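You operate a simulated robot arm through the tools that you are given. There is no shell and no other tool.

You are at the controls of a simulated two-armed robot. One attempt, no reset.

## Task
Take the open sack labelled "flour" from the top of the hot cupboard and put it on the shelf under the dough table. Close the right cupboard door. Fetch the closed sack from the top of the narrow table and stand it on the shelf of the narrow table. Take the purple pad and put it on the top shelf of the pan rack. Put the tin marked "lentils" from the top of the narrow table on the cream dough slab there and the tin marked "carrots" on the right belt. Open the high drawer. Any order will do. Set down upright: open sack, closed sack, tin.

Only the result counts: the job must be done as asked and must still hold three seconds after the hand-in. Knocking over, shifting, dropping, spilling or breaking anything else fails it.

## Robot
Two 7-joint arms with two-finger grippers on one trunk, on a base that moves. Base frame: it is fixed to the floor where the robot stands at the start and does not move with it; the origin is under the middle of the robot, x ahead of it, y to its left, z up. Readings come in mm, rad, newtons and seconds.
The left shoulder is at the start at [38, 162, 1156], the right one opposite. With the tool pointing down near the work surface each hand reaches from about 280 to 740 mm from the robot's upright axis, wherever it stands, measured 20 degrees to its own side. Places, roughly: closed sack [4750, 1250, 1000]; dough slab (14x9x3 cm) [5300, 700, 900]; high drawer [-2700, -1300, 700]; open sack [2750, 2250, 1000]; purple pad (11x8x6 cm) [4700, 1100, 1800]; right belt [3300, -1700, 1100]; right cupboard door [3100, 2000, 400]; shelf of the narrow table [5000, 900, 200]; shelf under the dough table [1800, -700, 300]; tin [5000, 1000, 1000]; top shelf of the pan rack [5500, 300, 1300]. Payload 2.45 kg a hand.
Tool frame (each hand has its own): the origin (TCP) lies between the finger pads and is the grasp point; the fingertips stand 26 mm ahead of it; z points along the fingers, y is the line along which they close. The gripper opens to 96 mm; its body begins 69 mm behind the TCP.
Orientation is that of the tool frame in the base frame, as [roll, pitch, yaw] about the fixed x, y, z axes, in that order (R = Rz(yaw) Ry(pitch) Rx(roll)). With the fingers straight down and closing along the base's y, the tool's x points along the base's -x, its y along +y and its z along -z.

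## Interface
- The arms move only by the tool move_arm. It takes "left_plan", "right_plan" or both (then of equal length, played together; a hand with none holds still); each is a list of rows, each an object of numbers (a shift or turn left out is 0, a gripper value left out holds the last): "tx", "ty", "tz": the shift along the base's x, y, z in units of 40 mm (1.0 is 40 mm); "ax", "ay", "az": the turn, a rotation vector about the base's x, y, z in units of 6 degrees (1.0 is 6 degrees). In form: [{"tx": .., "ty": .., "tz": .., "ax": .., "ay": .., "az": ..}, ...]. A call has 1 to 20 rows; each row shifts and turns the commanded pose from where the row before left it. "left_jaw" and "right_jaw" are, for a hand that has rows, the opening, from 0 (shut) to 1 (fully open), set as the call begins (left out, the last holds). A call with a number of a shift or a turn outside -1 to 1 is refused whole. A row lasts 0.2 s, in which the tool goes at most 50 mm and 0.15 rad; a call with a longer step from one row to the next is refused whole, and so is a gripper value outside its range. A pose out of reach is approached as far as the arm can. The call stops where the force on the tool passes 40 N (or 10 N more than at its start, if that is more) or the arm is blocked; 0.2 s more then pass. The fingers move at their own pace (about 119.9 mm/s each) and stop on an object; they squeeze with about 32 N. The grip force told is the motor's: it shows also when the fingers shut on nothing. Time passes only in rows, and 0.2 s behind the last, so rows that do not move let the fingers close. The reply holds the time, the measured pose of the TCP, the force on the tool along the base axes, the opening and the grip force, in the units named above and with some noise, with the torque about the TCP (base axes, N m) and any sound that the robot's microphone picked up.
- Cameras (640 x 400 px; columns grow to the right, rows downward): "scene" is now at [108.1, 22, 1648.2]; the picture's right is [0.22, -0.98, -0.00], its down [-0.60, -0.13, -0.79] and it looks along [0.77, 0.17, -0.61] (base axes); focal length 265 px, centre (320, 200). "left" rides on the left gripper at [82, -3, -98] in its tool frame; the picture's right is [0.04, 1.00, 0.00], its down [-0.73, 0.03, -0.68] and it looks along [-0.68, 0.03, 0.73] (tool axes); focal length 256 px, centre (320, 200). "right" rides on the right gripper at [82, 3, -98] in its tool frame; the picture's right is [-0.04, 1.00, 0.00], its down [-0.73, -0.03, -0.68] and it looks along [-0.68, -0.03, 0.73] (tool axes); focal length 256 px, centre (320, 200). There is no depth. A picture from a camera that has moved, and an enlarged one, comes with that camera's place and axes in the base frame and with its lens.
- snapshot(camera): a new picture of that camera. It takes no simulated time.
- lift_body(by): moves the trunk up (or, below 0, down) by that many mm; the arms and the scene camera ride with it, the base frame stays. It gives what a move gives, with no picture.
- steer(legs): drives the robot by 1 to 6 legs, each [ahead, left, turn to the left] in mm, mm and rad, along the robot's own axes; the way and the turn of a leg run together, so that a leg with both is an arc; at most 1500 mm and 3.142 rad a leg. The arms and the cameras ride along, it lands a little off, and it stops where it bumps. It gives what a move gives.
- head_to(pan, tilt): turns the head with the scene camera to pan (to the left, within 2.094 rad either way) and tilt (down, from -0.506 to 1.204), counted from straight ahead of the robot (the tilt from the chest, where the trunk bows). It gives what a move gives.
- close_up(camera, box): a new picture of the part [left, top, right, bottom] of that camera's present view, enlarged. It takes no simulated time.
- finish_job(): hands the job in; it is judged then, once.

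Places have to be worked out from the pictures, the camera data and where the tool is seen. Open the grippers and draw the arms clear of the work before you hand the job in, unless the task says otherwise.

The tools are called after "Request:" as a command line: name --argument value ..., lists and objects as JSON in quotes. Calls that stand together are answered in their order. move_arm: Moves the arms, as the interface text tells. Its arguments: {"type":"object","properties":{"left_plan":{"type":"array"},"left_jaw":{"type":"number"},"right_plan":{"type":"array"},"right_jaw":{"type":"number"}},"required":[]} The other tools are called the same way: lift_body (by) moves the trunk up or down; steer (legs) drives the base; head_to (pan, tilt) turns the head that bears the scene camera; snapshot (camera) takes a picture; close_up (camera, box) takes an enlarged picture of a part of a camera's view; finish_job () hands the job in.

At the start:

```text
time: 0.0
left_tcp_pos: [562.3, 270.1, 1103.9]
left_ee_rot: [3.14, -0.001, -3.14]
left_wrist_force: [0.5, 0.4, 0.6]
left_moment: [-0.02, 0.01, 0.0]
left_grip_width: 96.2
left_finger_force: 0.0
right_tcp_pos: [591.5, -202.0, 1109.9]
right_ee_rot: [-3.14, -0.002, -3.14]
right_wrist_force: [-0.3, -0.5, 0.1]
right_moment: [0.0, 0.01, 0.0]
right_grip_width: 96.1
right_finger_force: 0.1
trunk travel left (down, up): [-325.0, 242.0]
robot x, y, heading: [2.3, -1.5, -0.001]
head pan, tilt (commanded): [0.222, 0.656]
```

scene: 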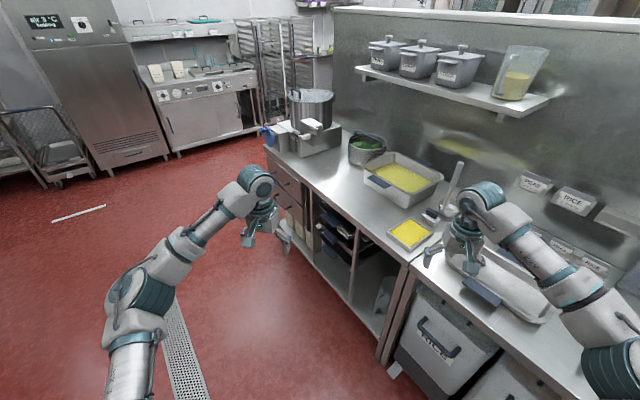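
right: 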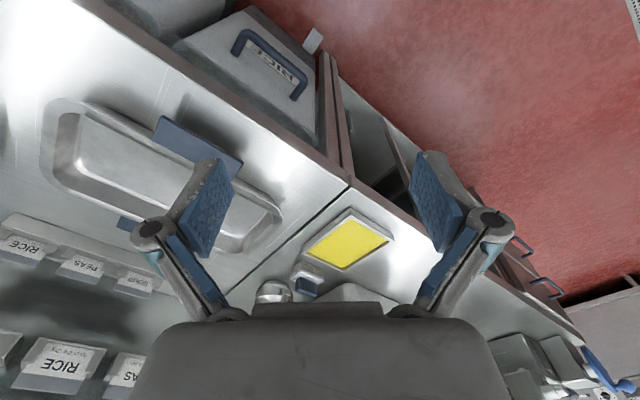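
left: 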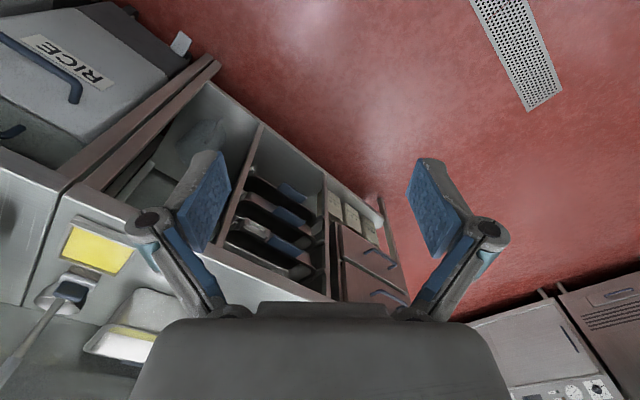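

I start by looking around with the scene camera to learn the layout before moving anything.

Request:
head_to --pan 0.6 --tilt 0.3

Request:
snapshot --camera "scene"

Request:
head_to --pan -0.4 --tilt 0.3

Request:
snapshot --camera "scene"

Request:
head_to --pan -1.6 --tilt 0.3

Request:
snapshot --camera "scene"

Request:
head_to --pan 1.6 --tilt 0.3

Request:
snapshot --camera "scene"

```text
time: 0.8
left_tcp_pos: [557.9, 268.7, 1106.4]
left_ee_rot: [3.141, 0.004, -3.14]
left_wrist_force: [-0.2, -0.3, 0.5]
left_moment: [0.01, -0.03, 0.01]
left_grip_width: 95.9
left_finger_force: 0.1
right_tcp_pos: [587.0, -201.9, 1111.9]
right_ee_rot: [-3.141, 0.002, -3.141]
right_wrist_force: [1.3, -0.1, 0.6]
right_moment: [0.04, -0.03, 0.0]
right_grip_width: 96.0
right_finger_force: 0.1
trunk travel left (down, up): [-325.0, 242.0]
robot x, y, heading: [0.4, -1.2, -0.003]
head pan, tilt (commanded): [0.6, 0.3]
```

```text
taken
camera scene: at [100.4, 55.7, 1680.5], right [0.56, -0.83, 0.0], down [-0.25, -0.17, -0.95], along [0.79, 0.54, -0.3], focal length 265 px, centre (320, 200)
```

scene: 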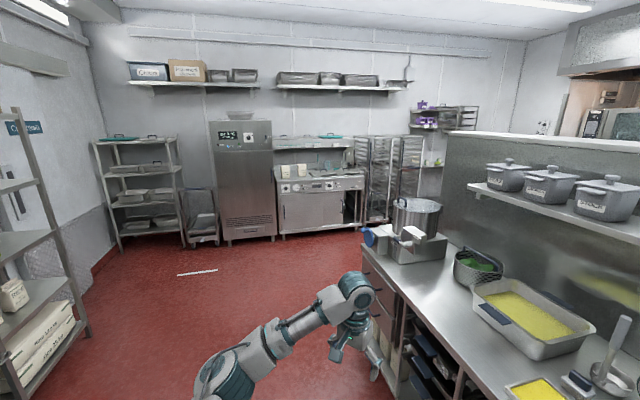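

```text
time: 2.1
left_tcp_pos: [558.5, 268.8, 1105.6]
left_ee_rot: [-3.141, 0.002, -3.14]
left_wrist_force: [-0.3, -0.1, 0.0]
left_moment: [-0.01, 0.0, 0.0]
left_grip_width: 95.8
left_finger_force: 0.1
right_tcp_pos: [586.2, -203.1, 1112.9]
right_ee_rot: [-3.141, 0.004, -3.141]
right_wrist_force: [0.1, -0.3, 0.2]
right_moment: [0.0, 0.01, 0.03]
right_grip_width: 96.2
right_finger_force: 0.0
trunk travel left (down, up): [-325.0, 242.0]
robot x, y, heading: [-0.8, 5.3, 0.001]
head pan, tilt (commanded): [-0.4, 0.3]
```

```text
taken
camera scene: at [109.8, -33.3, 1680.5], right [-0.39, -0.92, 0.0], down [-0.28, 0.11, -0.95], along [0.88, -0.37, -0.3], focal length 265 px, centre (320, 200)
```

scene: 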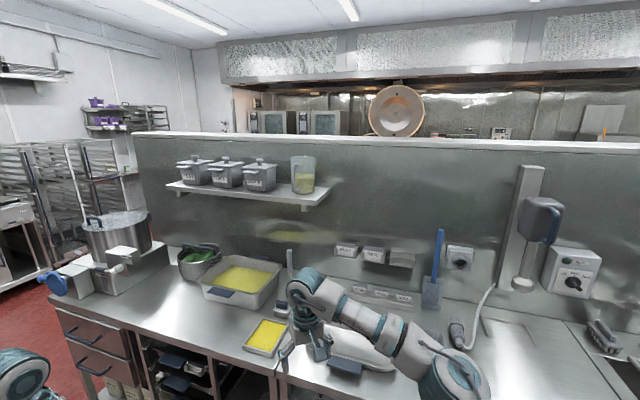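

```text
time: 3.5
left_tcp_pos: [558.4, 269.0, 1106.9]
left_ee_rot: [3.141, 0.001, -3.14]
left_wrist_force: [-0.8, -0.5, -0.4]
left_moment: [-0.01, 0.01, 0.03]
left_grip_width: 95.9
left_finger_force: 0.0
right_tcp_pos: [587.0, -201.7, 1112.6]
right_ee_rot: [3.141, 0.004, 3.142]
right_wrist_force: [1.0, -0.2, 0.1]
right_moment: [-0.01, -0.01, 0.01]
right_grip_width: 96.1
right_finger_force: 0.0
trunk travel left (down, up): [-325.0, 242.0]
robot x, y, heading: [1.3, 0.6, -0.002]
head pan, tilt (commanded): [-1.6, 0.3]
```

```text
taken
camera scene: at [21.0, -90.4, 1681.0], right [-1.0, 0.03, 0.0], down [0.0, 0.3, -0.96], along [-0.03, -0.95, -0.3], focal length 265 px, centre (320, 200)
```

scene: 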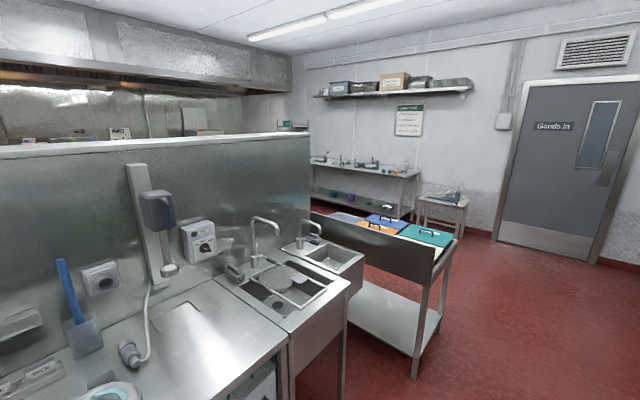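

```text
time: 6.2
left_tcp_pos: [558.2, 268.8, 1106.3]
left_ee_rot: [-3.141, 0.003, -3.139]
left_wrist_force: [0.1, 0.2, 0.5]
left_moment: [-0.01, 0.0, 0.03]
left_grip_width: 96.0
left_finger_force: 0.1
right_tcp_pos: [586.6, -202.6, 1113.1]
right_ee_rot: [-3.141, 0.004, 3.14]
right_wrist_force: [0.6, -0.3, -0.5]
right_moment: [-0.02, 0.0, 0.0]
right_grip_width: 96.1
right_finger_force: 0.1
trunk travel left (down, up): [-325.0, 242.0]
robot x, y, heading: [2.9, -0.3, 0.002]
head pan, tilt (commanded): [1.6, 0.3]
```

```text
taken
camera scene: at [20.9, 96.4, 1680.9], right [1.0, 0.03, -0.01], down [0.0, -0.3, -0.96], along [-0.03, 0.95, -0.3], focal length 265 px, centre (320, 200)
```

scene: 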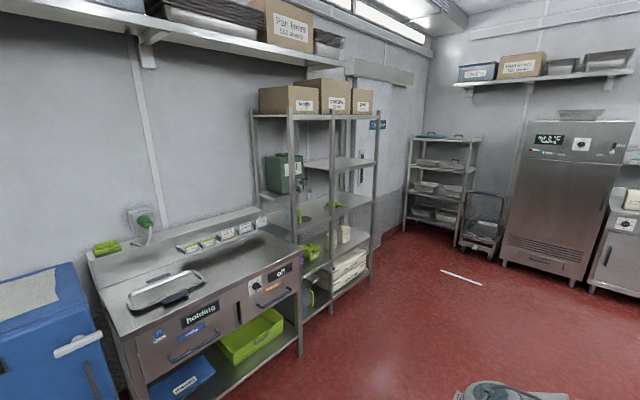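

The room is big; I look further back to both sides and zoom in on the far-ahead area (hot cupboard, purple items).

Request:
head_to --pan 2.09 --tilt 0.3

Request:
snapshot --camera "scene"

Request:
head_to --pan -2.09 --tilt 0.3

Request:
snapshot --camera "scene"

Request:
head_to --pan 0.5 --tilt 0.2

Request:
close_up --camera "scene" --box '[300, 80, 500, 205]'

Request:
close_up --camera "scene" --box '[200, 100, 400, 225]'

```text
time: 7.2
left_tcp_pos: [559.5, 268.9, 1106.4]
left_ee_rot: [3.141, 0.002, -3.141]
left_wrist_force: [0.3, 0.3, 0.6]
left_moment: [-0.02, 0.01, 0.0]
left_grip_width: 96.0
left_finger_force: 0.0
right_tcp_pos: [587.2, -202.7, 1112.7]
right_ee_rot: [3.141, 0.003, -3.141]
right_wrist_force: [-0.3, -0.8, -0.2]
right_moment: [-0.01, 0.0, 0.01]
right_grip_width: 96.0
right_finger_force: 0.0
trunk travel left (down, up): [-325.0, 242.0]
robot x, y, heading: [-1.2, -1.5, -0.001]
head pan, tilt (commanded): [2.089, 0.3]
```

```text
taken
camera scene: at [-22.5, 84.2, 1681.1], right [0.87, 0.49, 0.0], down [0.14, -0.26, -0.96], along [-0.47, 0.83, -0.29], focal length 265 px, centre (320, 200)
```

scene: 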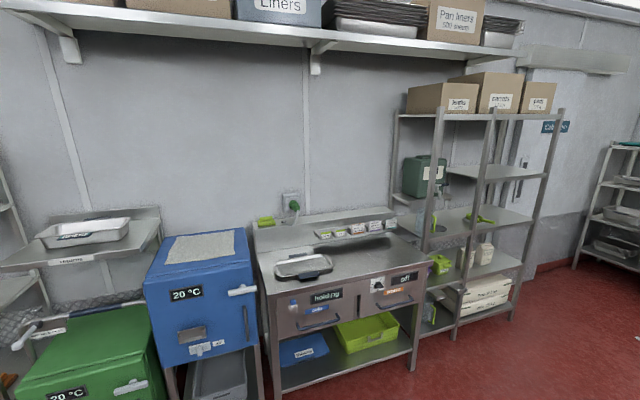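

```text
time: 10.6
left_tcp_pos: [557.8, 269.6, 1105.7]
left_ee_rot: [-3.142, 0.003, 3.141]
left_wrist_force: [-0.6, 0.2, -0.6]
left_moment: [-0.04, 0.01, 0.04]
left_grip_width: 95.7
left_finger_force: 0.1
right_tcp_pos: [586.4, -202.8, 1111.5]
right_ee_rot: [3.141, 0.006, 3.141]
right_wrist_force: [-0.4, 0.2, -0.7]
right_moment: [-0.01, -0.01, 0.0]
right_grip_width: 96.0
right_finger_force: 0.1
trunk travel left (down, up): [-325.0, 242.0]
robot x, y, heading: [0.9, -4.1, -0.003]
head pan, tilt (commanded): [-2.089, 0.3]
```

```text
taken
camera scene: at [-22.6, -78.2, 1681.2], right [-0.87, 0.5, 0.0], down [0.14, 0.26, -0.96], along [-0.47, -0.83, -0.29], focal length 265 px, centre (320, 200)
```

scene: 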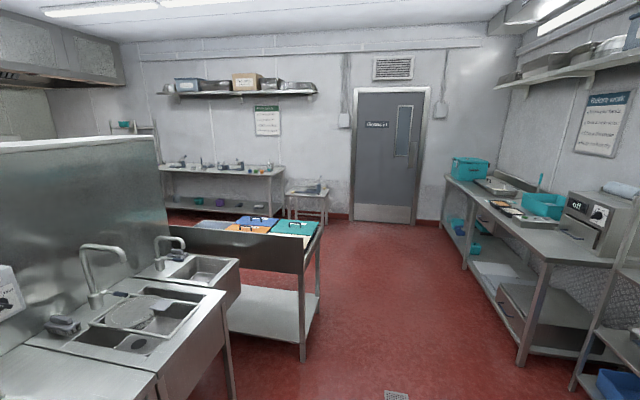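

```text
time: 12.9
left_tcp_pos: [558.6, 269.5, 1106.2]
left_ee_rot: [3.142, 0.002, -3.139]
left_wrist_force: [0.0, 1.1, -0.1]
left_moment: [-0.01, -0.01, 0.03]
left_grip_width: 96.2
left_finger_force: 0.1
right_tcp_pos: [586.2, -202.4, 1112.7]
right_ee_rot: [3.141, 0.004, -3.14]
right_wrist_force: [-0.6, -0.1, 0.9]
right_moment: [0.01, 0.03, -0.01]
right_grip_width: 96.0
right_finger_force: 0.0
trunk travel left (down, up): [-325.0, 242.0]
robot x, y, heading: [0.6, -3.6, -0.003]
head pan, tilt (commanded): [0.499, 0.201]
```

```text
3.20 times, centred on (400, 142) of scene
camera zoom: at [105.6, 47.6, 1689.8], right [0.48, -0.88, 0.0], down [-0.18, -0.1, -0.98], along [0.86, 0.47, -0.2], focal length 849 px, centre (64, 384)
```

zoom: 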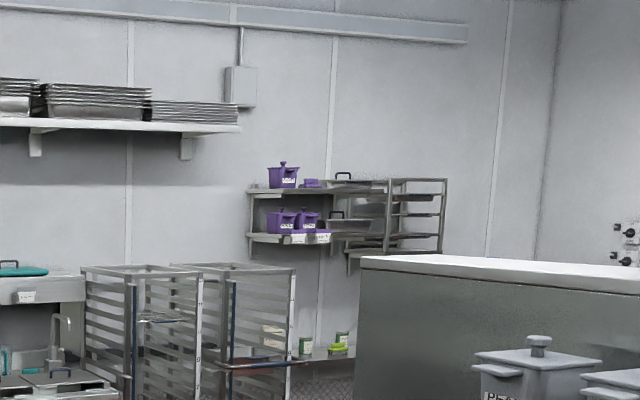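

```text
3.20 times, centred on (300, 162) of scene
camera zoom: at [105.6, 47.6, 1689.8], right [0.48, -0.88, 0.0], down [-0.18, -0.1, -0.98], along [0.86, 0.47, -0.2], focal length 849 px, centre (384, 320)
```

zoom: 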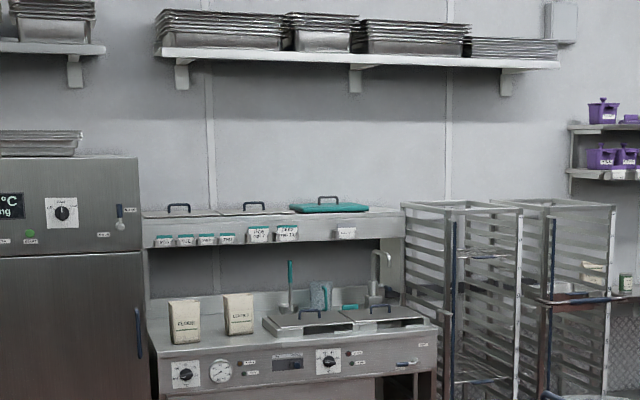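

The room's walls lie about 49° off the base frame; hot cupboard faces me at heading ~0.855 rad. I turn to that heading and drive toward it, staying left of the counter.

Request:
steer --legs '[[0, 0, 0.855], [1200, 0, 0]]'

Request:
head_to --pan 0.0 --tilt 0.4

Request:
snapshot --camera "scene"

Request:
head_to --pan -0.9 --tilt 0.3

Request:
snapshot --camera "scene"

```text
time: 21.1
left_tcp_pos: [948.9, 1489.3, 1106.2]
left_ee_rot: [-3.141, 0.004, -2.295]
left_wrist_force: [-0.6, -0.6, -0.3]
left_moment: [-0.02, 0.01, -0.01]
left_grip_width: 95.8
left_finger_force: 0.0
right_tcp_pos: [1320.0, 1197.4, 1112.7]
right_ee_rot: [-3.14, 0.005, -2.296]
right_wrist_force: [-0.4, 0.1, 0.4]
right_moment: [0.01, 0.01, -0.02]
right_grip_width: 96.2
right_finger_force: 0.0
trunk travel left (down, up): [-325.0, 242.0]
robot x, y, heading: [780.8, 891.8, 0.844]
head pan, tilt (commanded): [0.499, 0.201]
```

```text
time: 22.1
left_tcp_pos: [944.8, 1487.6, 1108.2]
left_ee_rot: [-3.141, 0.008, -2.295]
left_wrist_force: [-1.2, 0.1, -0.2]
left_moment: [0.06, 0.01, 0.04]
left_grip_width: 96.1
left_finger_force: 0.1
right_tcp_pos: [1317.3, 1195.4, 1115.5]
right_ee_rot: [3.141, 0.008, -2.297]
right_wrist_force: [-0.1, 0.0, 1.0]
right_moment: [0.01, 0.02, -0.02]
right_grip_width: 96.0
right_finger_force: 0.0
trunk travel left (down, up): [-325.0, 242.0]
robot x, y, heading: [783.3, 894.8, 0.853]
head pan, tilt (commanded): [0.0, 0.4]
```

```text
taken
camera scene: at [855.7, 983.6, 1671.3], right [0.75, -0.66, 0.0], down [-0.26, -0.29, -0.92], along [0.61, 0.69, -0.39], focal length 265 px, centre (320, 200)
```

scene: 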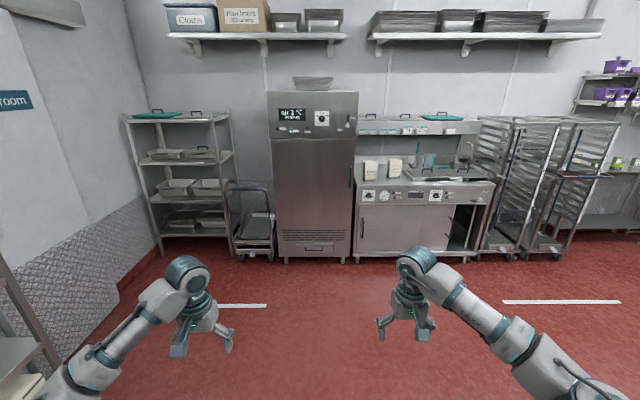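

```text
time: 23.3
left_tcp_pos: [945.3, 1487.0, 1109.3]
left_ee_rot: [3.141, 0.007, -2.297]
left_wrist_force: [0.0, -0.1, 0.0]
left_moment: [0.02, 0.0, 0.01]
left_grip_width: 95.8
left_finger_force: 0.1
right_tcp_pos: [1317.9, 1195.8, 1115.5]
right_ee_rot: [3.141, 0.007, -2.297]
right_wrist_force: [0.0, 0.5, 0.1]
right_moment: [0.02, -0.01, -0.01]
right_grip_width: 96.0
right_finger_force: 0.0
trunk travel left (down, up): [-325.0, 242.0]
robot x, y, heading: [779.2, 889.1, 0.84]
head pan, tilt (commanded): [-0.901, 0.3]
```

```text
taken
camera scene: at [887.9, 909.4, 1680.7], right [-0.05, -1.0, 0.0], down [-0.3, 0.01, -0.95], along [0.95, -0.05, -0.3], focal length 265 px, centre (320, 200)
```

scene: 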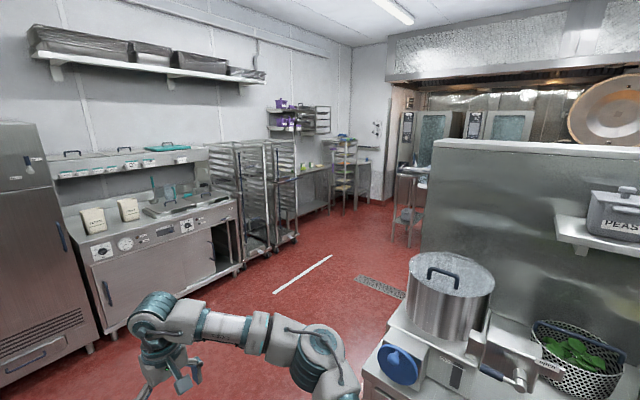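

I zoom on the sacks and the cupboard doors, and on the narrow-table area, to identify the objects.

Request:
close_up --camera "scene" --box '[60, 170, 240, 282]'

Request:
close_up --camera "scene" --box '[240, 80, 400, 180]'

Request:
close_up --camera "scene" --box '[260, 140, 420, 240]'

```text
3.56 times, centred on (150, 226) of scene
camera zoom: at [887.9, 909.4, 1680.7], right [-0.05, -1.0, 0.0], down [-0.3, 0.01, -0.95], along [0.95, -0.05, -0.3], focal length 944 px, centre (924, 108)
```

zoom: 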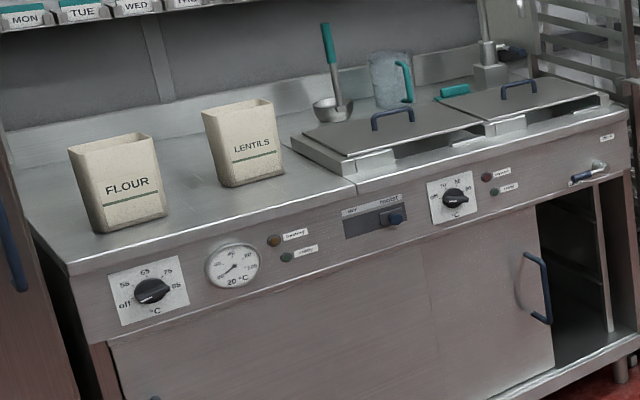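

```text
4.00 times, centred on (320, 130) of scene
camera zoom: at [887.9, 909.4, 1680.7], right [-0.05, -1.0, 0.0], down [-0.3, 0.01, -0.95], along [0.95, -0.05, -0.3], focal length 1062 px, centre (320, 480)
```

zoom: 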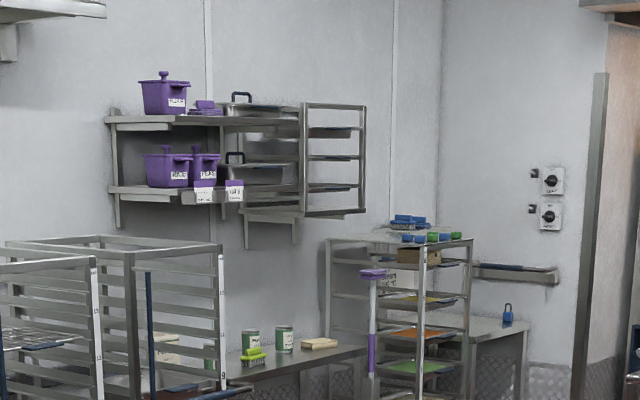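

```text
4.00 times, centred on (340, 190) of scene
camera zoom: at [887.9, 909.4, 1680.7], right [-0.05, -1.0, 0.0], down [-0.3, 0.01, -0.95], along [0.95, -0.05, -0.3], focal length 1062 px, centre (240, 240)
```

zoom: 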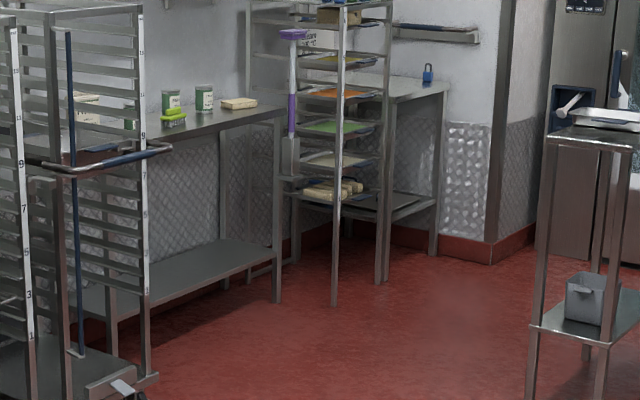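

Flour sack (left one) sits around [2690, 2395]; the right sliding door is slid left, with the opening at the right end. I drive closer to the cupboard, staying ~900 mm from the sack.

Request:
steer --legs '[[1150, 0, 0], [250, -600, 0]]'

Request:
head_to --pan 0.0 --tilt 0.6

Request:
snapshot --camera "scene"

Request:
snapshot --camera "left"

Request:
snapshot --camera "right"

```text
time: 32.5
left_tcp_pos: [2348.9, 2122.0, 1107.7]
left_ee_rot: [-3.137, 0.007, -2.307]
left_wrist_force: [0.3, 0.1, 0.6]
left_moment: [0.02, -0.02, 0.0]
left_grip_width: 96.0
left_finger_force: 0.1
right_tcp_pos: [2715.8, 1825.7, 1116.5]
right_ee_rot: [-3.139, 0.007, -2.309]
right_wrist_force: [0.0, 0.4, 0.0]
right_moment: [-0.02, -0.04, 0.01]
right_grip_width: 96.1
right_finger_force: 0.0
trunk travel left (down, up): [-325.0, 242.0]
robot x, y, heading: [2177.8, 1535.4, 0.832]
head pan, tilt (commanded): [-0.901, 0.3]
```

```text
time: 33.7
left_tcp_pos: [2343.3, 2121.5, 1109.5]
left_ee_rot: [-3.136, 0.01, -2.307]
left_wrist_force: [-0.9, -0.1, 0.3]
left_moment: [0.04, -0.01, 0.02]
left_grip_width: 95.8
left_finger_force: 0.0
right_tcp_pos: [2711.0, 1824.8, 1117.5]
right_ee_rot: [-3.136, 0.01, -2.309]
right_wrist_force: [-0.7, 0.1, 1.0]
right_moment: [-0.01, -0.02, 0.0]
right_grip_width: 95.9
right_finger_force: 0.1
trunk travel left (down, up): [-325.0, 242.0]
robot x, y, heading: [2177.7, 1528.8, 0.834]
head pan, tilt (commanded): [0.0, 0.6]
```

```text
taken
camera scene: at [2247.0, 1618.6, 1653.0], right [0.74, -0.67, 0.0], down [-0.38, -0.42, -0.82], along [0.56, 0.61, -0.57], focal length 265 px, centre (320, 200)
```

scene: 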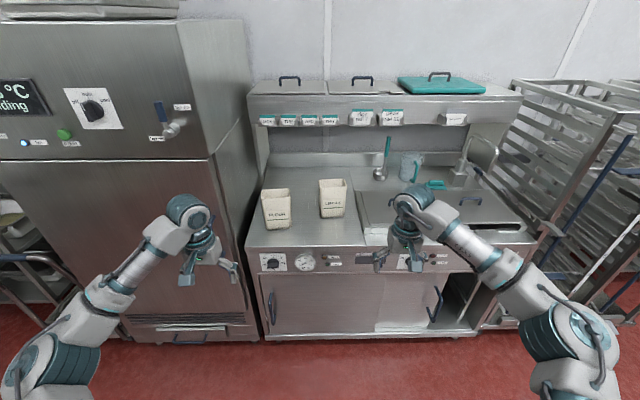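

```text
taken
camera left: at [2289.3, 2055.6, 1208.0], right [-0.77, 0.64, -0.01], down [0.46, 0.56, 0.69], along [0.44, 0.52, -0.73], focal length 256 px, centre (320, 200)
```

left: 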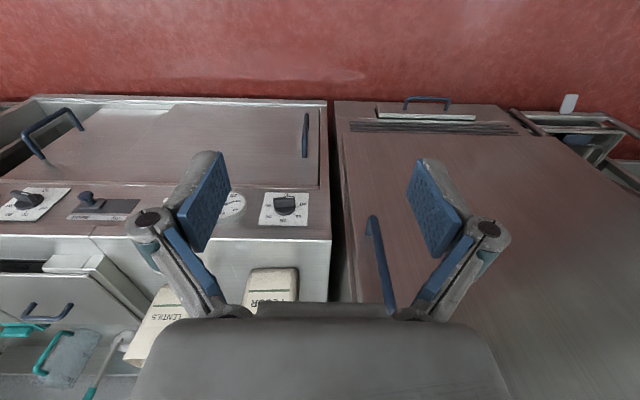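

```text
taken
camera right: at [2652.3, 1764.8, 1216.7], right [-0.71, 0.7, 0.0], down [0.51, 0.52, 0.69], along [0.48, 0.49, -0.73], focal length 256 px, centre (320, 200)
```

right: 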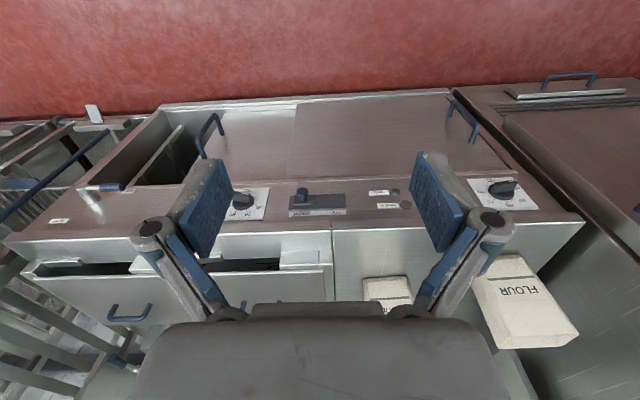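

I zoom in on the sacks and the right door from here.

Request:
close_up --camera "scene" --box '[235, 150, 395, 250]'

Request:
close_up --camera "scene" --box '[340, 230, 500, 350]'

Request:
close_up --camera "right" --box '[60, 90, 300, 240]'

```text
4.00 times, centred on (315, 200) of scene
camera zoom: at [2247.0, 1618.6, 1653.0], right [0.74, -0.67, 0.0], down [-0.38, -0.42, -0.82], along [0.56, 0.61, -0.57], focal length 1062 px, centre (340, 200)
```

zoom: 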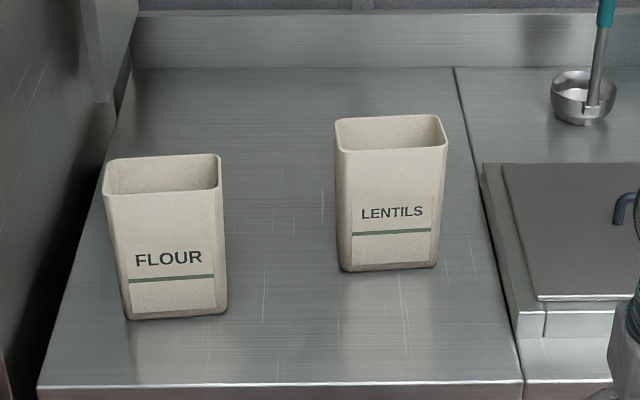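

```text
3.33 times, centred on (420, 290) of scene
camera zoom: at [2247.0, 1618.6, 1653.0], right [0.74, -0.67, 0.0], down [-0.38, -0.42, -0.82], along [0.56, 0.61, -0.57], focal length 885 px, centre (-13, -100)
```

zoom: 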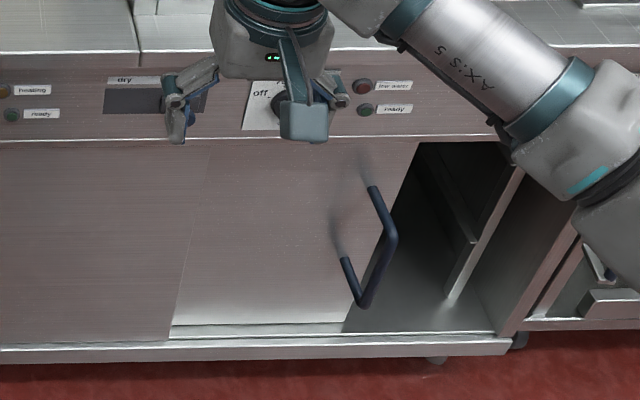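

```text
2.67 times, centred on (180, 165) of right
camera zoom: at [2652.3, 1764.8, 1216.7], right [-0.71, 0.7, 0.0], down [0.51, 0.52, 0.69], along [0.48, 0.49, -0.73], focal length 683 px, centre (693, 293)
```

zoom: 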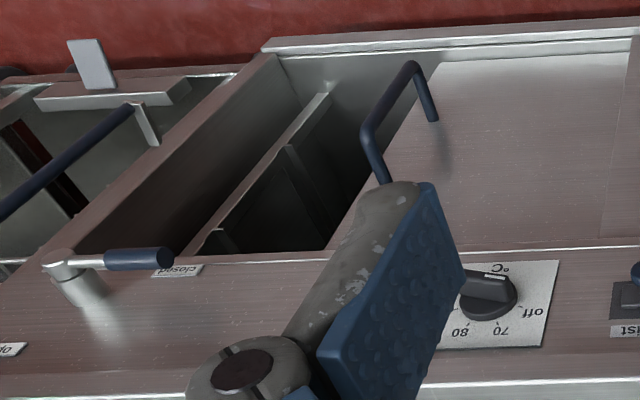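

Triangulating the hand and scene cameras: cupboard top z≈898, flour sack centre ≈[2723,2401], the right door's vertical handle bar is ~850 ahead, ~552 right of me, z≈425–600, and the door must slide right ~160 mm. I lower the trunk first, while my hands are still clear of the cupboard.

Request:
lift_body --by -300

Request:
move_arm --right_plan '[{"tx": -0.14, "ty": -0.16, "tz": -0.5, "ax": 0.74, "ay": -0.673}, {"tx": -0.14, "ty": -0.16, "tz": -0.5, "ax": 0.74, "ay": -0.673}, {"tx": -0.14, "ty": -0.16, "tz": -0.5, "ax": 0.74, "ay": -0.673}, {"tx": -0.14, "ty": -0.16, "tz": -0.5, "ax": 0.74, "ay": -0.673}, {"tx": -0.14, "ty": -0.16, "tz": -0.5, "ax": 0.74, "ay": -0.673}, {"tx": -0.14, "ty": -0.16, "tz": -0.5, "ax": 0.74, "ay": -0.673}, {"tx": -0.14, "ty": -0.16, "tz": -0.5, "ax": 0.74, "ay": -0.673}, {"tx": -0.14, "ty": -0.16, "tz": -0.5, "ax": 0.74, "ay": -0.673}, {"tx": -0.14, "ty": -0.16, "tz": -0.5, "ax": 0.74, "ay": -0.673}, {"tx": -0.14, "ty": -0.16, "tz": -0.5, "ax": 0.74, "ay": -0.673}, {"tx": -0.14, "ty": -0.16, "tz": -0.5, "ax": 0.74, "ay": -0.673}, {"tx": -0.14, "ty": -0.16, "tz": -0.5, "ax": 0.74, "ay": -0.673}, {"tx": -0.14, "ty": -0.16, "tz": -0.5, "ax": 0.74, "ay": -0.673}, {"tx": -0.14, "ty": -0.16, "tz": -0.5, "ax": 0.74, "ay": -0.673}, {"tx": -0.14, "ty": -0.16, "tz": -0.5, "ax": 0.74, "ay": -0.673}]' --left_plan '[{"tx": -0.22, "ty": -0.25}, {"tx": -0.22, "ty": -0.25}, {"tx": -0.22, "ty": -0.25}, {"tx": -0.22, "ty": -0.25}, {"tx": -0.22, "ty": -0.25}, {"tx": -0.22, "ty": -0.25}, {"tx": -0.22, "ty": -0.25}, {"tx": -0.22, "ty": -0.25}, {"tx": -0.22, "ty": -0.25}, {"tx": -0.22, "ty": -0.25}, {"tx": -0.22, "ty": -0.25}, {"tx": -0.22, "ty": -0.25}, {"tx": -0.22, "ty": -0.25}, {"tx": -0.22, "ty": -0.25}, {"tx": -0.22, "ty": -0.25}]'

```text
time: 36.7
left_tcp_pos: [2345.7, 2119.0, 811.0]
left_ee_rot: [-3.141, 0.013, -2.307]
left_wrist_force: [-0.7, 0.4, -0.1]
left_moment: [0.0, 0.0, -0.03]
left_grip_width: 95.8
left_finger_force: 0.1
right_tcp_pos: [2712.3, 1821.0, 821.3]
right_ee_rot: [-3.139, 0.014, -2.309]
right_wrist_force: [0.1, 0.1, 0.7]
right_moment: [0.02, 0.0, 0.0]
right_grip_width: 96.0
right_finger_force: 0.1
trunk travel left (down, up): [-25.0, 542.0]
robot x, y, heading: [2176.0, 1529.1, 0.837]
head pan, tilt (commanded): [0.0, 0.6]
```

```text
time: 39.9
left_tcp_pos: [2214.2, 1968.7, 808.9]
left_ee_rot: [-3.14, 0.009, -2.306]
left_wrist_force: [-0.3, -0.7, -0.2]
left_moment: [0.0, 0.01, -0.04]
left_grip_width: 96.3
left_finger_force: 0.1
right_tcp_pos: [2684.4, 1791.5, 642.0]
right_ee_rot: [-3.138, 0.902, -2.307]
right_wrist_force: [0.4, -0.6, -0.5]
right_moment: [0.0, 0.01, 0.0]
right_grip_width: 95.8
right_finger_force: 0.0
right hand out of reach, approached as far as the arm can: row 7, 8, 9, 10, 11, 12, 13, 14, 15
trunk travel left (down, up): [-25.0, 542.0]
robot x, y, heading: [2173.2, 1528.1, 0.835]
head pan, tilt (commanded): [0.0, 0.6]
```

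The right hand stopped short at about 51° pitch (out of reach). I look at the arm's configuration.

Request:
head_to --pan -0.4 --tilt 0.9

Request:
snapshot --camera "scene"

Request:
snapshot --camera "right"

```text
time: 40.7
left_tcp_pos: [2215.2, 1968.1, 810.2]
left_ee_rot: [-3.14, 0.01, -2.308]
left_wrist_force: [0.1, 0.0, -1.0]
left_moment: [0.0, 0.0, -0.03]
left_grip_width: 96.2
left_finger_force: 0.1
right_tcp_pos: [2684.7, 1791.2, 643.0]
right_ee_rot: [-3.139, 0.901, -2.308]
right_wrist_force: [0.0, 0.0, -0.9]
right_moment: [0.01, 0.02, 0.0]
right_grip_width: 96.0
right_finger_force: 0.0
trunk travel left (down, up): [-25.0, 542.0]
robot x, y, heading: [2174.7, 1530.6, 0.837]
head pan, tilt (commanded): [-0.4, 0.901]
```

```text
taken
camera scene: at [2453.0, 1793.4, 1278.1], right [0.42, -0.91, 0.0], down [-0.71, -0.33, -0.62], along [0.56, 0.26, -0.79], focal length 265 px, centre (320, 200)
```

scene: 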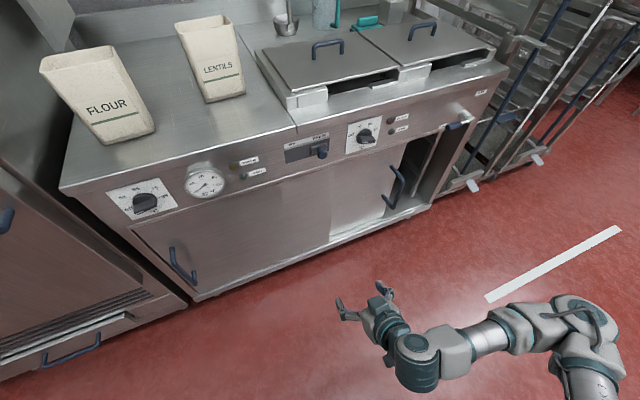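

```text
taken
camera right: at [2595.7, 1698.6, 639.6], right [-0.72, 0.69, 0.03], down [-0.03, -0.08, 1.0], along [0.69, 0.72, 0.08], focal length 256 px, centre (320, 200)
```

right: 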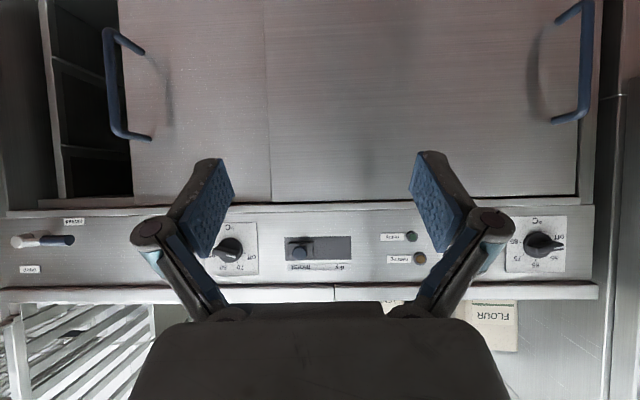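

Lowering bows the trunk forward, so the hand was simply too close; the present ~38°-below-horizontal pitch already suits straddling the vertical bar. Handle bar ≈ 850 ahead, 556 right, z 400–560. I lower the right hand to z≈490 and a bit forward.

Request:
move_arm --right_plan '[{"tx": 0.2, "ty": 0.22, "tz": -0.75}, {"tx": 0.2, "ty": 0.22, "tz": -0.75}, {"tx": 0.2, "ty": 0.22, "tz": -0.75}, {"tx": 0.2, "ty": 0.22, "tz": -0.75}, {"tx": 0.2, "ty": 0.22, "tz": -0.75}]'

```text
time: 41.9
left_tcp_pos: [2214.9, 1968.4, 808.9]
left_ee_rot: [-3.14, 0.008, -2.309]
left_wrist_force: [0.5, 0.8, 0.0]
left_moment: [0.03, 0.01, 0.01]
left_grip_width: 96.1
left_finger_force: 0.0
right_tcp_pos: [2730.1, 1804.3, 589.4]
right_ee_rot: [-3.123, 0.893, -2.309]
right_wrist_force: [0.1, 0.4, -1.2]
right_moment: [0.01, -0.01, 0.03]
right_grip_width: 96.1
right_finger_force: 0.1
right hand out of reach, approached as far as the arm can: row 2, 3, 4, 5
trunk travel left (down, up): [-25.0, 542.0]
robot x, y, heading: [2172.4, 1530.5, 0.833]
head pan, tilt (commanded): [-0.4, 0.901]
```

Too folded because the trunk is so low and bowed; I raise the trunk by 150 mm to unfold the arm, keeping the hand pose.

Request:
lift_body --by 150

Request:
move_arm --right_plan '[{"tz": -0.75}, {"tz": -0.75}, {"tz": -0.75}, {"tz": -0.75}, {"tz": -0.75}]'

```text
time: 43.7
left_tcp_pos: [2213.9, 1968.5, 959.4]
left_ee_rot: [-3.141, 0.009, -2.307]
left_wrist_force: [0.2, -0.2, 0.3]
left_moment: [-0.03, -0.01, -0.04]
left_grip_width: 96.2
left_finger_force: 0.0
right_tcp_pos: [2731.6, 1805.4, 737.6]
right_ee_rot: [-3.137, 0.9, -2.307]
right_wrist_force: [-0.3, 0.2, -0.3]
right_moment: [0.01, -0.01, 0.03]
right_grip_width: 96.1
right_finger_force: 0.1
trunk travel left (down, up): [-175.0, 392.0]
robot x, y, heading: [2176.6, 1525.9, 0.837]
head pan, tilt (commanded): [-0.4, 0.901]
```

```text
time: 44.9
left_tcp_pos: [2214.0, 1969.2, 960.7]
left_ee_rot: [-3.14, 0.01, -2.308]
left_wrist_force: [-0.5, -0.1, 0.2]
left_moment: [0.0, 0.03, 0.02]
left_grip_width: 96.1
left_finger_force: 0.0
right_tcp_pos: [2731.2, 1804.0, 718.2]
right_ee_rot: [-3.138, 0.897, -2.309]
right_wrist_force: [0.1, -0.6, -0.1]
right_moment: [0.0, -0.01, -0.02]
right_grip_width: 96.0
right_finger_force: 0.1
right hand out of reach, approached as far as the arm can: row 1, 2, 3, 4, 5
trunk travel left (down, up): [-175.0, 392.0]
robot x, y, heading: [2176.1, 1530.1, 0.831]
head pan, tilt (commanded): [-0.4, 0.901]
```

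Still limited downward at this distance; I test reaching farther forward (still short of the cupboard front), then down.

Request:
move_arm --right_plan '[{"tx": 0.67, "ty": 0.74}, {"tx": 0.67, "ty": 0.74}, {"tx": 0.67, "ty": 0.74}, {"tx": 0.67, "ty": 0.74}, {"tz": -0.75}, {"tz": -0.75}, {"tz": -0.75}, {"tz": -0.75}, {"tz": -0.75}, {"tz": -0.75}]'

Request:
snapshot --camera "scene"

```text
time: 47.1
left_tcp_pos: [2213.1, 1968.6, 959.7]
left_ee_rot: [-3.138, 0.009, -2.306]
left_wrist_force: [-0.6, -0.1, 0.1]
left_moment: [-0.02, -0.02, 0.01]
left_grip_width: 96.1
left_finger_force: 0.0
right_tcp_pos: [2837.8, 1926.2, 589.2]
right_ee_rot: [-3.138, 0.901, -2.309]
right_wrist_force: [1.3, 0.1, 1.2]
right_moment: [-0.02, 0.01, 0.01]
right_grip_width: 95.8
right_finger_force: 0.1
right hand out of reach, approached as far as the arm can: row 9, 10
trunk travel left (down, up): [-175.0, 392.0]
robot x, y, heading: [2173.5, 1527.8, 0.836]
head pan, tilt (commanded): [-0.4, 0.901]
```

```text
taken
camera scene: at [2331.6, 1661.9, 1471.0], right [0.42, -0.91, 0.0], down [-0.71, -0.33, -0.62], along [0.56, 0.26, -0.79], focal length 265 px, centre (320, 200)
```

scene: 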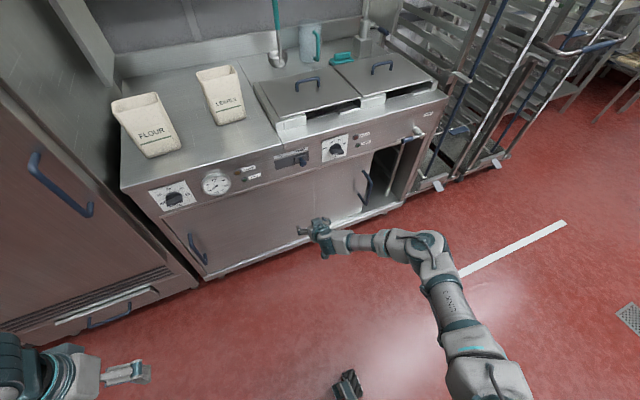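

Reaching farther works. I lower the trunk by 100 so the right hand comes to z≈489, then drive right ~330 mm to line up with the handle bar.

Request:
lift_body --by -100

Request:
steer --legs '[[0, -325, 0]]'

Request:
snapshot --camera "right"

Request:
snapshot --camera "scene"

```text
time: 48.4
left_tcp_pos: [2213.5, 1968.1, 862.0]
left_ee_rot: [-3.139, 0.014, -2.308]
left_wrist_force: [0.2, -0.2, 0.4]
left_moment: [0.04, 0.01, -0.01]
left_grip_width: 95.9
left_finger_force: 0.1
right_tcp_pos: [2806.7, 1889.4, 379.1]
right_ee_rot: [-3.137, 0.726, -2.308]
right_wrist_force: [-0.5, 0.6, 1.0]
right_moment: [-0.03, 0.04, 0.0]
right_grip_width: 96.1
right_finger_force: 0.1
trunk travel left (down, up): [-75.0, 492.0]
robot x, y, heading: [2177.3, 1531.6, 0.831]
head pan, tilt (commanded): [-0.4, 0.901]
```

```text
time: 50.6
left_tcp_pos: [2454.5, 1750.5, 859.5]
left_ee_rot: [-3.137, 0.012, -2.313]
left_wrist_force: [-0.2, 0.0, -0.5]
left_moment: [-0.01, 0.02, -0.01]
left_grip_width: 96.0
left_finger_force: 0.1
right_tcp_pos: [3047.5, 1667.3, 376.5]
right_ee_rot: [-3.135, 0.721, -2.31]
right_wrist_force: [-0.4, 0.5, 0.4]
right_moment: [-0.01, 0.0, 0.01]
right_grip_width: 96.1
right_finger_force: 0.0
trunk travel left (down, up): [-75.0, 492.0]
robot x, y, heading: [2416.0, 1309.1, 0.827]
head pan, tilt (commanded): [-0.4, 0.901]
```

```text
taken
camera right: at [2958.3, 1576.3, 396.8], right [-0.71, 0.7, 0.02], down [0.09, 0.06, 0.99], along [0.69, 0.71, -0.1], focal length 256 px, centre (320, 200)
```

right: 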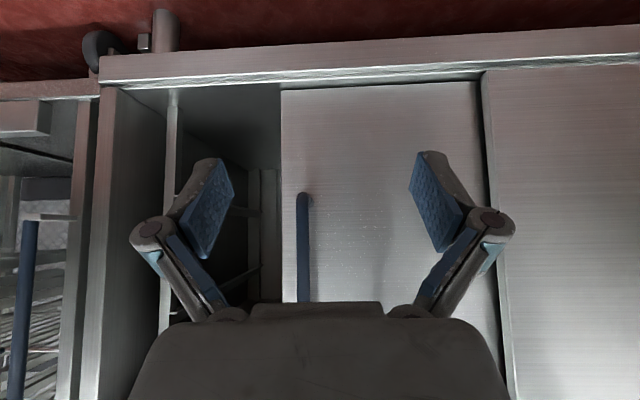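

```text
taken
camera scene: at [2645.0, 1531.1, 1348.2], right [0.41, -0.91, 0.01], down [-0.71, -0.33, -0.62], along [0.57, 0.25, -0.79], focal length 265 px, centre (320, 200)
```

scene: 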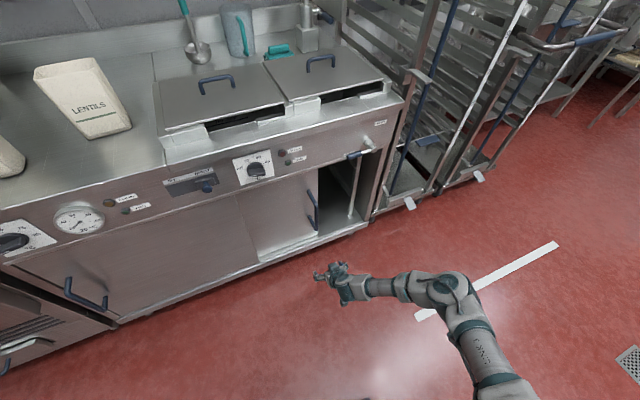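

The hand dropped to z≈377; the bar (lower end z≈365) is nearly centred between the fingers. I raise the hand ~85 mm, shift right ~14 mm, then advance ~155 mm to straddle the bar.

Request:
move_arm --right_plan '[{"tx": 0.13, "ty": -0.12, "tz": 0.71}, {"tx": 0.13, "ty": -0.12, "tz": 0.71}, {"tz": 0.71}, {"tx": 0.675, "ty": 0.738}, {"tx": 0.675, "ty": 0.738}, {"tx": 0.675, "ty": 0.738}]' --right_jaw 1.0

Request:
snapshot --camera "right"

Request:
close_up --camera "scene" --box '[240, 130, 440, 330]'

```text
time: 52.0
left_tcp_pos: [2450.5, 1747.7, 862.2]
left_ee_rot: [-3.139, 0.015, -2.31]
left_wrist_force: [-0.2, 0.4, 0.0]
left_moment: [-0.02, -0.03, -0.02]
left_grip_width: 95.9
left_finger_force: 0.0
right_tcp_pos: [3137.7, 1748.5, 465.0]
right_ee_rot: [-3.137, 0.729, -2.313]
right_wrist_force: [0.0, 0.1, -1.2]
right_moment: [0.02, 0.0, 0.0]
right_grip_width: 95.8
right_finger_force: 0.1
trunk travel left (down, up): [-75.0, 492.0]
robot x, y, heading: [2413.9, 1307.8, 0.829]
head pan, tilt (commanded): [-0.4, 0.901]
```

```text
taken
camera right: at [3049.0, 1657.3, 484.4], right [-0.71, 0.7, 0.02], down [0.08, 0.05, 0.99], along [0.69, 0.71, -0.1], focal length 256 px, centre (320, 200)
```

right: 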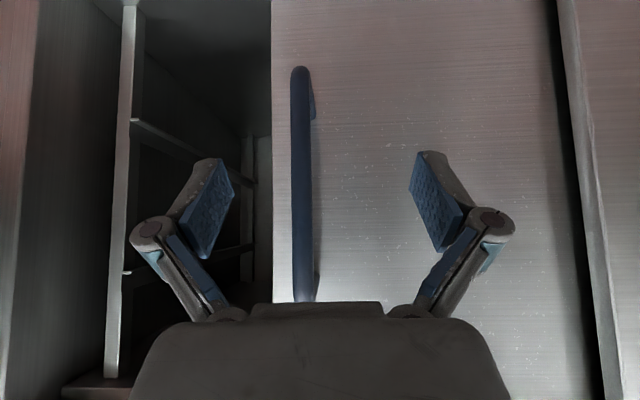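

```text
2.00 times, centred on (340, 230) of scene
camera zoom: at [2647.2, 1530.6, 1347.8], right [0.41, -0.91, 0.01], down [-0.71, -0.33, -0.62], along [0.56, 0.25, -0.79], focal length 531 px, centre (280, 140)
```

zoom: 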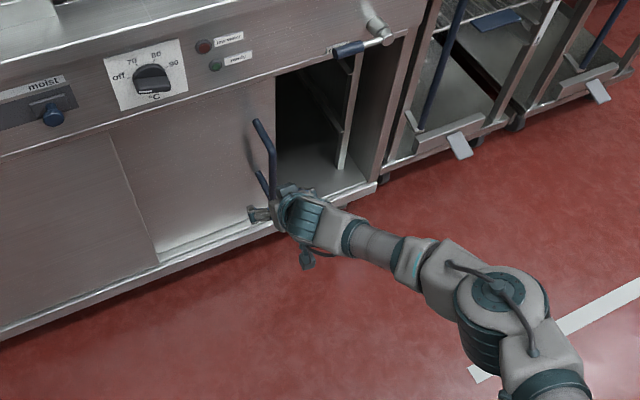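

The bar sits between the fingers, about 10 mm right of centre. I shift right 10, advance ~36 mm and close on it.

Request:
move_arm --right_plan '[{"tx": 0.18, "ty": -0.17}, {"tx": 0.34, "ty": 0.37}, {"tx": 0.27, "ty": 0.3}]'

Request:
move_arm --right_plan '[{}, {}, {}, {}]' --right_jaw 0.0

Request:
snapshot --camera "right"

```text
time: 52.8
left_tcp_pos: [2450.6, 1747.3, 861.2]
left_ee_rot: [-3.138, 0.016, -2.312]
left_wrist_force: [-0.5, 1.6, 0.7]
left_moment: [-0.06, -0.01, 0.0]
left_grip_width: 95.9
left_finger_force: 0.0
right_tcp_pos: [3166.6, 1762.9, 464.2]
right_ee_rot: [-3.139, 0.73, -2.312]
right_wrist_force: [0.5, 0.4, 0.3]
right_moment: [-0.03, -0.01, -0.01]
right_grip_width: 96.0
right_finger_force: 0.1
right hand out of reach, approached as far as the arm can: row 3
trunk travel left (down, up): [-75.0, 492.0]
robot x, y, heading: [2413.4, 1307.7, 0.831]
head pan, tilt (commanded): [-0.4, 0.901]
```

```text
time: 53.8
left_tcp_pos: [2453.8, 1745.1, 863.1]
left_ee_rot: [3.14, 0.016, -2.312]
left_wrist_force: [-0.1, -0.2, 0.4]
left_moment: [0.03, -0.01, 0.01]
left_grip_width: 96.1
left_finger_force: 0.1
right_tcp_pos: [3169.1, 1759.9, 462.6]
right_ee_rot: [3.141, 0.728, -2.315]
right_wrist_force: [-0.6, 0.0, 0.3]
right_moment: [0.02, 0.02, 0.02]
right_grip_width: 0.0
right_finger_force: 28.9
trunk travel left (down, up): [-75.0, 492.0]
robot x, y, heading: [2415.4, 1306.6, 0.83]
head pan, tilt (commanded): [-0.4, 0.901]
```

```text
taken
camera right: at [3078.6, 1669.4, 482.7], right [-0.71, 0.7, 0.03], down [0.09, 0.05, 0.99], along [0.69, 0.71, -0.1], focal length 256 px, centre (320, 200)
```

right: 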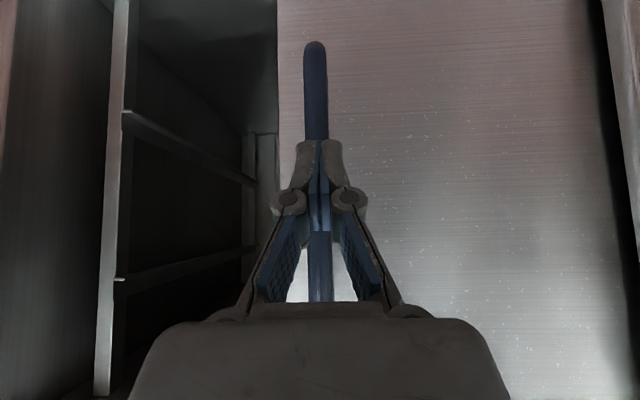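

The fingers closed short of the bar; two views triangulate the bar ~55 mm farther ahead. I reopen and drive the base forward ~52 mm, then check.

Request:
move_arm --right_plan '[{}, {}, {}]' --right_jaw 1.0

Request:
steer --legs '[[54, 0, 0]]'

Request:
snapshot --camera "right"

```text
time: 54.6
left_tcp_pos: [2453.6, 1744.9, 862.6]
left_ee_rot: [-3.141, 0.016, -2.312]
left_wrist_force: [0.8, 0.2, 0.3]
left_moment: [-0.05, 0.01, -0.01]
left_grip_width: 95.8
left_finger_force: 0.2
right_tcp_pos: [3168.6, 1760.1, 462.9]
right_ee_rot: [-3.141, 0.728, -2.317]
right_wrist_force: [-0.5, -0.1, 0.6]
right_moment: [0.0, 0.01, 0.01]
right_grip_width: 95.7
right_finger_force: 0.1
trunk travel left (down, up): [-75.0, 492.0]
robot x, y, heading: [2417.0, 1311.0, 0.832]
head pan, tilt (commanded): [-0.4, 0.901]
```

```text
time: 55.5
left_tcp_pos: [2492.5, 1785.1, 860.6]
left_ee_rot: [3.141, 0.015, -2.311]
left_wrist_force: [0.2, -0.4, -0.1]
left_moment: [-0.01, -0.01, 0.0]
left_grip_width: 95.8
left_finger_force: 0.1
right_tcp_pos: [3203.3, 1802.4, 460.7]
right_ee_rot: [-3.142, 0.726, -2.317]
right_wrist_force: [0.2, -0.3, -0.5]
right_moment: [0.0, -0.05, 0.0]
right_grip_width: 95.9
right_finger_force: 0.0
trunk travel left (down, up): [-75.0, 492.0]
robot x, y, heading: [2449.1, 1346.5, 0.828]
head pan, tilt (commanded): [-0.4, 0.901]
```

```text
taken
camera right: at [3115.5, 1709.5, 481.1], right [-0.71, 0.7, 0.03], down [0.09, 0.05, 0.99], along [0.69, 0.71, -0.1], focal length 256 px, centre (320, 200)
```

right: 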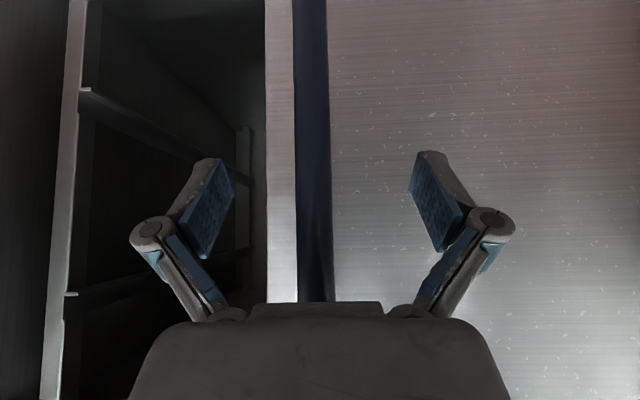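

The bar now lies between the fingers (its lower end is out of view below). I close the gripper on it.

Request:
move_arm --right_plan '[{}, {}, {}, {}]' --right_jaw 0.0

Request:
snapshot --camera "right"

```text
time: 56.5
left_tcp_pos: [2487.1, 1780.9, 864.5]
left_ee_rot: [3.14, 0.022, -2.311]
left_wrist_force: [0.1, -0.3, -0.3]
left_moment: [-0.04, -0.03, 0.01]
left_grip_width: 96.1
left_finger_force: 0.1
right_tcp_pos: [3204.1, 1801.1, 465.2]
right_ee_rot: [3.141, 0.734, -2.317]
right_wrist_force: [-0.1, -3.4, 1.9]
right_moment: [0.03, -0.07, 0.01]
right_grip_width: 14.0
right_finger_force: 40.2
trunk travel left (down, up): [-75.0, 492.0]
robot x, y, heading: [2455.1, 1353.8, 0.825]
head pan, tilt (commanded): [-0.4, 0.901]
```

```text
taken
camera right: at [3116.1, 1709.1, 485.3], right [-0.71, 0.7, 0.03], down [0.08, 0.05, 1.0], along [0.69, 0.71, -0.09], focal length 256 px, centre (320, 200)
```

right: 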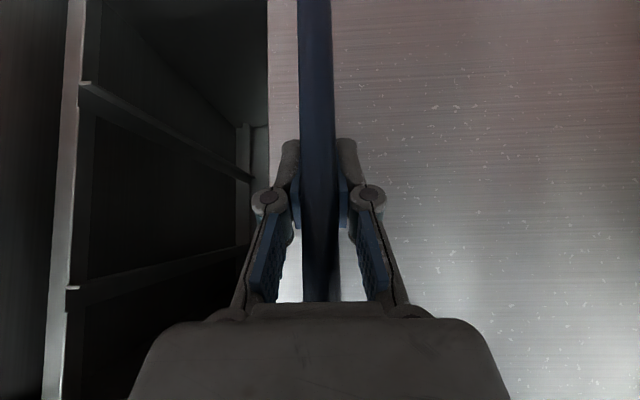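

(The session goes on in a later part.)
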